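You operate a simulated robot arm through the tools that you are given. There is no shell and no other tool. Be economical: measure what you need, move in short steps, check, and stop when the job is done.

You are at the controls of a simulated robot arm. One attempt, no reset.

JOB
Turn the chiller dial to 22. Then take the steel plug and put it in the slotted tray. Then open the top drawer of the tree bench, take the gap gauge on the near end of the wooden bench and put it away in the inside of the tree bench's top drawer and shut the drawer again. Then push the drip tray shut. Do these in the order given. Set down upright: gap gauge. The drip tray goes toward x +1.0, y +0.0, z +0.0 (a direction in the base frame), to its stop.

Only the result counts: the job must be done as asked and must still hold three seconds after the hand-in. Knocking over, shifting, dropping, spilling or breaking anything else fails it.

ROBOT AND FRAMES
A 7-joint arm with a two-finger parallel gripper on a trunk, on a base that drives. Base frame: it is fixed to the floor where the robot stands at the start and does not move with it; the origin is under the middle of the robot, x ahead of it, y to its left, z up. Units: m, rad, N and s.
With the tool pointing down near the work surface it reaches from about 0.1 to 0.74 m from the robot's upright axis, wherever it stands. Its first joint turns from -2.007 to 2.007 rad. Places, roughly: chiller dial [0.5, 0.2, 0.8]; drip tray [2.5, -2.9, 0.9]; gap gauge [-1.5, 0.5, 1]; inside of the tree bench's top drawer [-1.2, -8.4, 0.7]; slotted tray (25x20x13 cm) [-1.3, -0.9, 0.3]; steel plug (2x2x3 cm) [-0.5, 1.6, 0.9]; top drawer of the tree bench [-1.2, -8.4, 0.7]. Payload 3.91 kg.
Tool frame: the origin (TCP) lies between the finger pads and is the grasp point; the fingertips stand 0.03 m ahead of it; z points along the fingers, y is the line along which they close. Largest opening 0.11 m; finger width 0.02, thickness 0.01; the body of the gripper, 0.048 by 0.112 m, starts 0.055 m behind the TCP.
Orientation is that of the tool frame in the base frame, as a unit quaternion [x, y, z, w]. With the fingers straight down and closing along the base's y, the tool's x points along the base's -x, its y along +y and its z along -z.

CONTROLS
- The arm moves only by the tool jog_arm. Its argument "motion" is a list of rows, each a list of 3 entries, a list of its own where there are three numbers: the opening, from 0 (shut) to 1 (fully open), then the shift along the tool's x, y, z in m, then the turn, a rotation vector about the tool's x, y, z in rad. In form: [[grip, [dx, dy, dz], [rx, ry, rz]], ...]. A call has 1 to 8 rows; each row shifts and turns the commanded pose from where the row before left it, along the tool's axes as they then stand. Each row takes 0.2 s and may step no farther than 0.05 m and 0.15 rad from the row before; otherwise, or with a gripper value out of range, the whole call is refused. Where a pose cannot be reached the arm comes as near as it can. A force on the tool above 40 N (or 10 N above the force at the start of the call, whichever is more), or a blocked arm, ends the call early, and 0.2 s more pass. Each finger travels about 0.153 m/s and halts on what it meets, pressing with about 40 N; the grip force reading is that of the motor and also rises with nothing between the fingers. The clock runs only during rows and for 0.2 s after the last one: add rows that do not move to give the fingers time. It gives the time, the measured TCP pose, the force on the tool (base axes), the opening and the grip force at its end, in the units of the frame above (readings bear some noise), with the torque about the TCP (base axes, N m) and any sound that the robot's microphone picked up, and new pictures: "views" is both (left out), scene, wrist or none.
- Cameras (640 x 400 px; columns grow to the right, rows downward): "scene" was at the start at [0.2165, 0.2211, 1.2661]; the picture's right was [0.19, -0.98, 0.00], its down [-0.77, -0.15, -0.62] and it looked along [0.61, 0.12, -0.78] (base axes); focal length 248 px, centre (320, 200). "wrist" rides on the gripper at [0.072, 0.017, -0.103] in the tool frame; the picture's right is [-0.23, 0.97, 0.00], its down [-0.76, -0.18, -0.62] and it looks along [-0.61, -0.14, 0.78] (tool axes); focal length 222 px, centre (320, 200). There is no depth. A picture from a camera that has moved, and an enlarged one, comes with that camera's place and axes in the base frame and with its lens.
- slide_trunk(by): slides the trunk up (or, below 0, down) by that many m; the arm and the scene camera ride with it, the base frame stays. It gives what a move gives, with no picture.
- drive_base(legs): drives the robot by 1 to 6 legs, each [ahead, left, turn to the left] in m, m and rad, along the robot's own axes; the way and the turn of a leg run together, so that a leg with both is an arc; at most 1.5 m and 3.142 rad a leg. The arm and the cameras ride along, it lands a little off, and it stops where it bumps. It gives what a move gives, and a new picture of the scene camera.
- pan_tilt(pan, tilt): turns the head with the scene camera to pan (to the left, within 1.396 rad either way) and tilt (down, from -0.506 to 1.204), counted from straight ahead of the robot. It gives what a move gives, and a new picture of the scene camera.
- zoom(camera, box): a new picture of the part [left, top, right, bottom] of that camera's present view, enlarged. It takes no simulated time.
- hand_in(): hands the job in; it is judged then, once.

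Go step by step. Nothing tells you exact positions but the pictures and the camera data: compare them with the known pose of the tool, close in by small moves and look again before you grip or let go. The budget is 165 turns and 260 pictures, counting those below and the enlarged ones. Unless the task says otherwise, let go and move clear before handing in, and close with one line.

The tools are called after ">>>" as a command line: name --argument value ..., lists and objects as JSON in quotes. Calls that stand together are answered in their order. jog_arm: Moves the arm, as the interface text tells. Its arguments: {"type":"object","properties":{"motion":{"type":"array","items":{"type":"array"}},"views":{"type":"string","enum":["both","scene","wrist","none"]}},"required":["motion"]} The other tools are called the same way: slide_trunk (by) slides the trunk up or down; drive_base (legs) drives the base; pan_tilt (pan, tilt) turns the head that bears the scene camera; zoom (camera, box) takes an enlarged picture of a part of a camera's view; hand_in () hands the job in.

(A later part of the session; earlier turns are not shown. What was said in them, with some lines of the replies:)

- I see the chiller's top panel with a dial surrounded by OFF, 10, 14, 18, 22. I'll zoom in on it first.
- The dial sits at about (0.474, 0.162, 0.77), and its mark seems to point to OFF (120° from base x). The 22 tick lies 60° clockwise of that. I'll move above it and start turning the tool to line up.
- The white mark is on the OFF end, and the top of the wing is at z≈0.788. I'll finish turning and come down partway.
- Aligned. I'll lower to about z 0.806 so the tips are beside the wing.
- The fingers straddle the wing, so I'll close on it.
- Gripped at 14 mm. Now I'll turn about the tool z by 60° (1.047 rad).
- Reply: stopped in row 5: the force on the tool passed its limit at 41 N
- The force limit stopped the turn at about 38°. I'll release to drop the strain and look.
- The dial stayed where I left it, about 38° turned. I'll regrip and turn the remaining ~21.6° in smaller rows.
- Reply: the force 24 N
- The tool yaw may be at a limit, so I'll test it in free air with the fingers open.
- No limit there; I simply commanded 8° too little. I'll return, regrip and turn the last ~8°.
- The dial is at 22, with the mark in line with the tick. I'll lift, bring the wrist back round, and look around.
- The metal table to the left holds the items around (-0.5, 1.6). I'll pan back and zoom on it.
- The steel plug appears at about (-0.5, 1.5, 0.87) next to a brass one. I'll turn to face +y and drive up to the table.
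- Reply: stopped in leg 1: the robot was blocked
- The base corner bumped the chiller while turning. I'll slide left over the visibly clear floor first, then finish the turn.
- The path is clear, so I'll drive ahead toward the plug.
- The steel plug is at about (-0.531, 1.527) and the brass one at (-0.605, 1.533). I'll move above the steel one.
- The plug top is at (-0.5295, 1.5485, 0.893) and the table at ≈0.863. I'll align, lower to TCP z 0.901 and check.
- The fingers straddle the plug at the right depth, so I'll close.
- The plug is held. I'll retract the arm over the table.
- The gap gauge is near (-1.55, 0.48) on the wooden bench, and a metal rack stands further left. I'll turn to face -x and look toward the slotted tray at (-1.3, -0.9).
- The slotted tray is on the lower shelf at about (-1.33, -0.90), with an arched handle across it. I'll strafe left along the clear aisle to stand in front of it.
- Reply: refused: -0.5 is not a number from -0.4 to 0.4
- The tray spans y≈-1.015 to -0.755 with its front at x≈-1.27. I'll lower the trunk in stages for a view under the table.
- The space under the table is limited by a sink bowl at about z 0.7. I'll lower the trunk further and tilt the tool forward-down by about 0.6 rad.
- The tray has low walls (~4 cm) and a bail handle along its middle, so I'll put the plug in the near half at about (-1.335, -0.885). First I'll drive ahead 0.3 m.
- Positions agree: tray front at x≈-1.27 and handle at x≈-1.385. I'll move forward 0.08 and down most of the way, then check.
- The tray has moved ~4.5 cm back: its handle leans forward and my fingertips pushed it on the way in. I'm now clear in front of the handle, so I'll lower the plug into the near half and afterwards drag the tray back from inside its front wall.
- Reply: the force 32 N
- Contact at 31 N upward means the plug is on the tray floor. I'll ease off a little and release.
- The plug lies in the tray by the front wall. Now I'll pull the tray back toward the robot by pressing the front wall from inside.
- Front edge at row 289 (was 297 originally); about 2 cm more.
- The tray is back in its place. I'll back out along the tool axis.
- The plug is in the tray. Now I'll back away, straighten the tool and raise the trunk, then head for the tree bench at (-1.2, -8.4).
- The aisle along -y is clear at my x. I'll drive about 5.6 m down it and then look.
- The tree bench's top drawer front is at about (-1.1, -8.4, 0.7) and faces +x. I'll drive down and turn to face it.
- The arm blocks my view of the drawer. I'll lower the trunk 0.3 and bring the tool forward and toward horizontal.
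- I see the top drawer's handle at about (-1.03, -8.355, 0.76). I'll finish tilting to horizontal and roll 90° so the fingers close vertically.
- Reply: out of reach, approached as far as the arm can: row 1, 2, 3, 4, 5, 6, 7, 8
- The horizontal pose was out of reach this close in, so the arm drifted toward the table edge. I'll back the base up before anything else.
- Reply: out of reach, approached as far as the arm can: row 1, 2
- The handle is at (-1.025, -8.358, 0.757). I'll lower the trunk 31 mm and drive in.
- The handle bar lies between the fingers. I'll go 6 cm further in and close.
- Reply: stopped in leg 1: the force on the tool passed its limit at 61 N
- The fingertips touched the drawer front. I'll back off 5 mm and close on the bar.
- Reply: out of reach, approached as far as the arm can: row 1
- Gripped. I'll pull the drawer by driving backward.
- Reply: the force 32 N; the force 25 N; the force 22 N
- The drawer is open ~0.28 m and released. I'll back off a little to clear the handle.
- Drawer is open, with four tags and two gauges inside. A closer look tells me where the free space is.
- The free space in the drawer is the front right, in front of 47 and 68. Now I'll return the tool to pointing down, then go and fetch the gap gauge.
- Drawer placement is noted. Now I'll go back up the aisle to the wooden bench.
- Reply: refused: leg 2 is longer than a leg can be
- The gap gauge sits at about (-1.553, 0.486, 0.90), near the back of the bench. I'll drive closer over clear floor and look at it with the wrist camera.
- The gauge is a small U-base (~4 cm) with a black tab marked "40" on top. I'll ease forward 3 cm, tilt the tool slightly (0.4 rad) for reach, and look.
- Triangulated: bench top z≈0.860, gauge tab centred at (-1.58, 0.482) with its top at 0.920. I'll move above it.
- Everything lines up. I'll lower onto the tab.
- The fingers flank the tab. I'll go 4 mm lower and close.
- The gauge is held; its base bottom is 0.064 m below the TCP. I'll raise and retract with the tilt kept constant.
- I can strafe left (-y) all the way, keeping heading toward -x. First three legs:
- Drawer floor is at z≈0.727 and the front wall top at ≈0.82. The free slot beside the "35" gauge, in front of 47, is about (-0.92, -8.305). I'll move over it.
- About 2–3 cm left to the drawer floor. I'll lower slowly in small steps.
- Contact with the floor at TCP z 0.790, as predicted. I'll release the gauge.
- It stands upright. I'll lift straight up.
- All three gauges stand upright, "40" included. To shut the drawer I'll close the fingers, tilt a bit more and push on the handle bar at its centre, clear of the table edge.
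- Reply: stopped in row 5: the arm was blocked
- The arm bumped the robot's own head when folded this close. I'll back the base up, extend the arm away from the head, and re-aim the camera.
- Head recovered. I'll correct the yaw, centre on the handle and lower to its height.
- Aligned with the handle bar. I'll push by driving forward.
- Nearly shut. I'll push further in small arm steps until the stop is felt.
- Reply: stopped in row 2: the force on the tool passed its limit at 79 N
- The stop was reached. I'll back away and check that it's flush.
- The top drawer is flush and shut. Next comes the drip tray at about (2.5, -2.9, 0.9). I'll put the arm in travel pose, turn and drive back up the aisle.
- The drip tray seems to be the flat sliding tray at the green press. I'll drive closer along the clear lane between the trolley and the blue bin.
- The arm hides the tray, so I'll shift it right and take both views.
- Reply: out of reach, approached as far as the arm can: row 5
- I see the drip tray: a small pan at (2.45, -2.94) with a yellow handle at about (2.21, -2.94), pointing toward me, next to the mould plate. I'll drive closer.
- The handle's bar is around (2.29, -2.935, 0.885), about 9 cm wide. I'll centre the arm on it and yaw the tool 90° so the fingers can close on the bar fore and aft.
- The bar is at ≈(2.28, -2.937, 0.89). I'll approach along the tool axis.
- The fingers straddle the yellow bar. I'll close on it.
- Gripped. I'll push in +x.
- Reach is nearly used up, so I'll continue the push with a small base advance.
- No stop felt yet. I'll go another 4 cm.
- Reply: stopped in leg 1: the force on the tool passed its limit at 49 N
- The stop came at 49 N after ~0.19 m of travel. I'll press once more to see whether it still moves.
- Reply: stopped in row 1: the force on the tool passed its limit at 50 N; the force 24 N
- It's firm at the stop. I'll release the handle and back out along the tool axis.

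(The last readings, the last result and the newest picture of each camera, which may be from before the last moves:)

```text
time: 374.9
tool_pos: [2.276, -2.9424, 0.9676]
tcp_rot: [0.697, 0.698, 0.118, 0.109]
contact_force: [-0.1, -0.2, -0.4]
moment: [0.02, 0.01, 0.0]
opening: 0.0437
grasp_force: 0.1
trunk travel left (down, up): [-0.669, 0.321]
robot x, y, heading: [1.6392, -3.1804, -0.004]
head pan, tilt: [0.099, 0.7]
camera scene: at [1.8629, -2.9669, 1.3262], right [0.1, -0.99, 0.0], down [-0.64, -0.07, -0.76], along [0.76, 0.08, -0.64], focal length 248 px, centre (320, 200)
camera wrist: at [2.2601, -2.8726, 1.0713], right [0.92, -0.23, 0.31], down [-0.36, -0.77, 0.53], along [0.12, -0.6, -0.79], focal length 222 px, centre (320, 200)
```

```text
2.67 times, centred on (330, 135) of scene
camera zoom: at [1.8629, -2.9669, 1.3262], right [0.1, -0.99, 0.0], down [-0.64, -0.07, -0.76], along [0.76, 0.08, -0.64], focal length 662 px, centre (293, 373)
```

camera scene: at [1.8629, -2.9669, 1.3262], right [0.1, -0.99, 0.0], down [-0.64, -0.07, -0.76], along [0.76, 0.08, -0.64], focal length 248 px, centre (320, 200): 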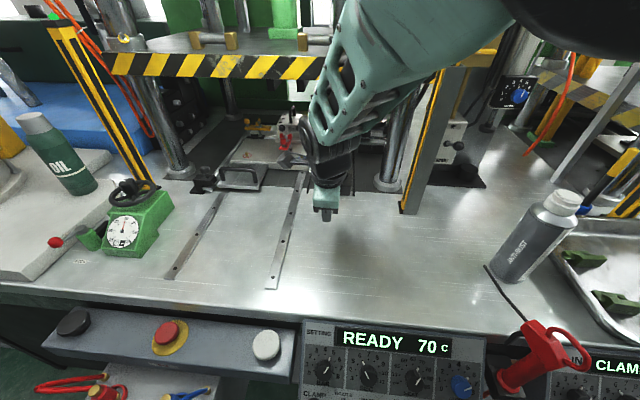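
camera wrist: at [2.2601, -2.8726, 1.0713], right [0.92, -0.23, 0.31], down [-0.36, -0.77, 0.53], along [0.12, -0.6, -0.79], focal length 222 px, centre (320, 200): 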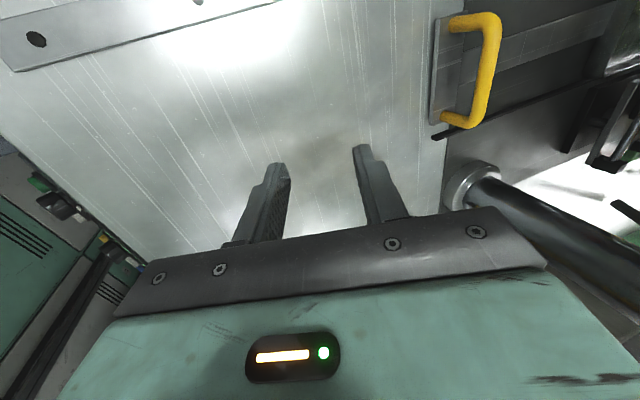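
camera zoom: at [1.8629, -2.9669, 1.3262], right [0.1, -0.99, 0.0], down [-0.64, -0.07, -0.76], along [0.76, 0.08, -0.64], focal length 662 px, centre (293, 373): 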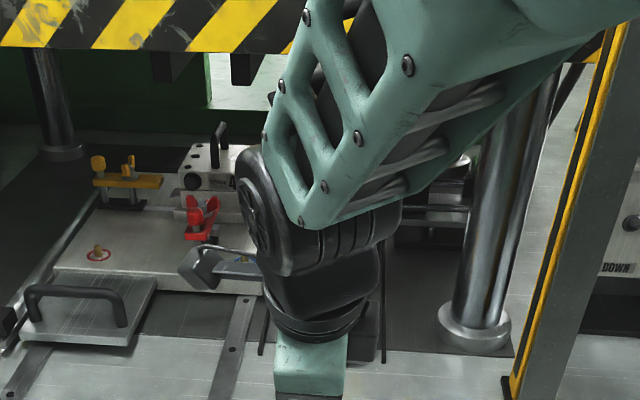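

I'll lift, back the robot away and take a final look at the tray.

>>> jog_arm --motion '[[0.4, [0, 0, -0.045], [0, 0, 0]], [0.4, [0, 0, -0.045], [0, 0, 0]], [0.4, [0, -0.03, -0.03], [0, 0, 0]], [0.4, [0, -0.045, 0], [0, 0, 0]]]' --views "none"

>>> drive_base --legs '[[-0.3, 0, 0]]'

>>> jog_arm --motion '[[0.4, [0, -0.04, 0], [0, 0, 0]]]' --views "wrist"

>>> zoom --camera "scene" --box '[220, 50, 440, 200]'

```text
time: 375.9
tool_pos: [2.1673, -2.9441, 1.0558]
tcp_rot: [0.697, 0.698, 0.118, 0.11]
contact_force: [0.9, -0.4, -0.1]
moment: [-0.03, 0.02, -0.01]
opening: 0.044
grasp_force: 0.1
trunk travel left (down, up): [-0.669, 0.321]
robot x, y, heading: [1.6326, -3.1823, -0.003]
head pan, tilt: [0.099, 0.7]
```

```text
time: 377.9
tool_pos: [1.8693, -2.9445, 1.0562]
tcp_rot: [0.697, 0.699, 0.119, 0.109]
contact_force: [-0.7, 0.5, 0.0]
moment: [0.01, 0.02, 0.03]
opening: 0.044
grasp_force: 0.2
trunk travel left (down, up): [-0.669, 0.321]
robot x, y, heading: [1.3372, -3.182, 0.002]
head pan, tilt: [0.099, 0.7]
camera scene: at [1.5644, -2.9673, 1.3263], right [0.1, -0.99, 0.0], down [-0.64, -0.07, -0.76], along [0.76, 0.08, -0.64], focal length 248 px, centre (320, 200)
```

scene: 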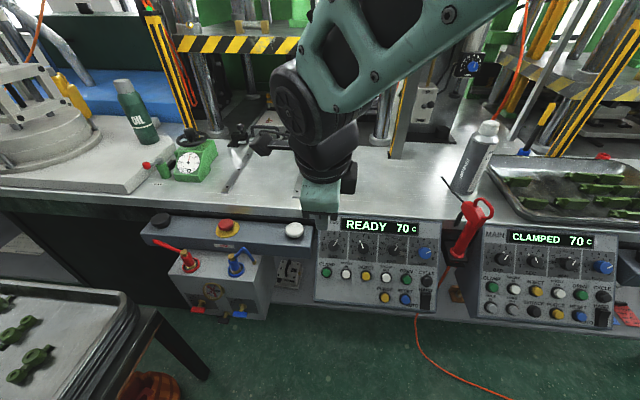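

```text
time: 378.4
tool_pos: [1.8317, -2.9446, 1.0451]
tcp_rot: [0.697, 0.699, 0.118, 0.109]
contact_force: [0.3, -0.1, -0.4]
moment: [-0.02, 0.03, -0.02]
opening: 0.0442
grasp_force: 0.0
trunk travel left (down, up): [-0.669, 0.321]
robot x, y, heading: [1.3375, -3.1821, 0.005]
head pan, tilt: [0.099, 0.7]
camera wrist: at [1.8158, -2.8729, 1.1488], right [0.92, -0.23, 0.31], down [-0.36, -0.77, 0.53], along [0.12, -0.6, -0.79], focal length 222 px, centre (320, 200)
```

wrist: 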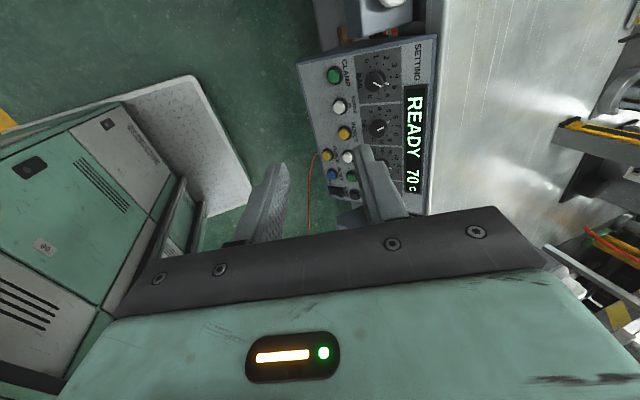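

```text
2.67 times, centred on (330, 125) of scene
camera zoom: at [1.5648, -2.9674, 1.3262], right [0.1, -0.99, 0.0], down [-0.64, -0.07, -0.76], along [0.76, 0.08, -0.64], focal length 662 px, centre (293, 400)
```

zoom: 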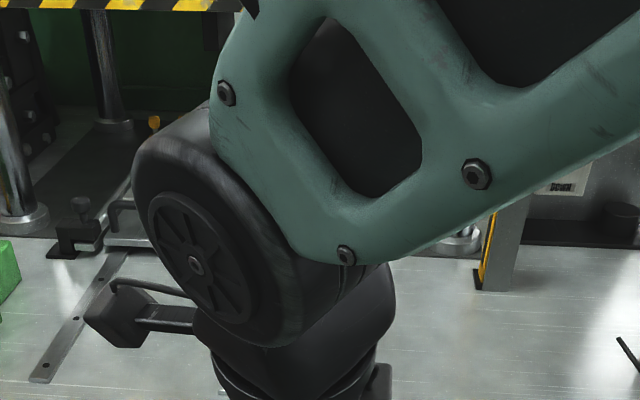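

>>> jog_arm --motion '[[0.4, [-0.045, 0, 0], [0, 0, 0]], [0.4, [-0.045, 0, 0], [0, 0, 0]], [0.4, [-0.045, 0, 0], [0, 0, 0]], [0.4, [-0.045, 0, 0], [0, 0, 0]]]' --views "none"

>>> zoom --camera "scene" --box '[220, 50, 440, 200]'

```text
time: 379.4
tool_pos: [1.8329, -3.1227, 1.0429]
tcp_rot: [0.696, 0.7, 0.119, 0.109]
contact_force: [0.4, 0.5, -0.2]
moment: [-0.02, -0.02, 0.02]
opening: 0.0442
grasp_force: 0.2
trunk travel left (down, up): [-0.669, 0.321]
robot x, y, heading: [1.3356, -3.1833, 0.004]
head pan, tilt: [0.099, 0.7]
```

```text
2.67 times, centred on (330, 125) of scene
camera zoom: at [1.5643, -2.9665, 1.3262], right [0.1, -0.99, 0.0], down [-0.64, -0.07, -0.76], along [0.76, 0.08, -0.64], focal length 662 px, centre (293, 400)
```

zoom: 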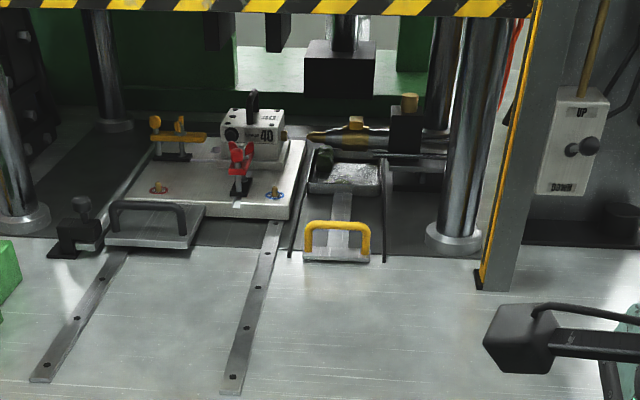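

The drip tray is in at its stop under the nozzle, upright, and the gripper is clear. All four tasks are done, so I'm handing in.

>>> hand_in

```text
The job is handed in.
```

The job is handed in with all four tasks done in order: the dial is at 22, the plug is in the slotted tray, the gap gauge stands upright in the shut drawer, and the drip tray is at its stop; I bumped the slotted tray about 4.5 cm and pulled it back into place.
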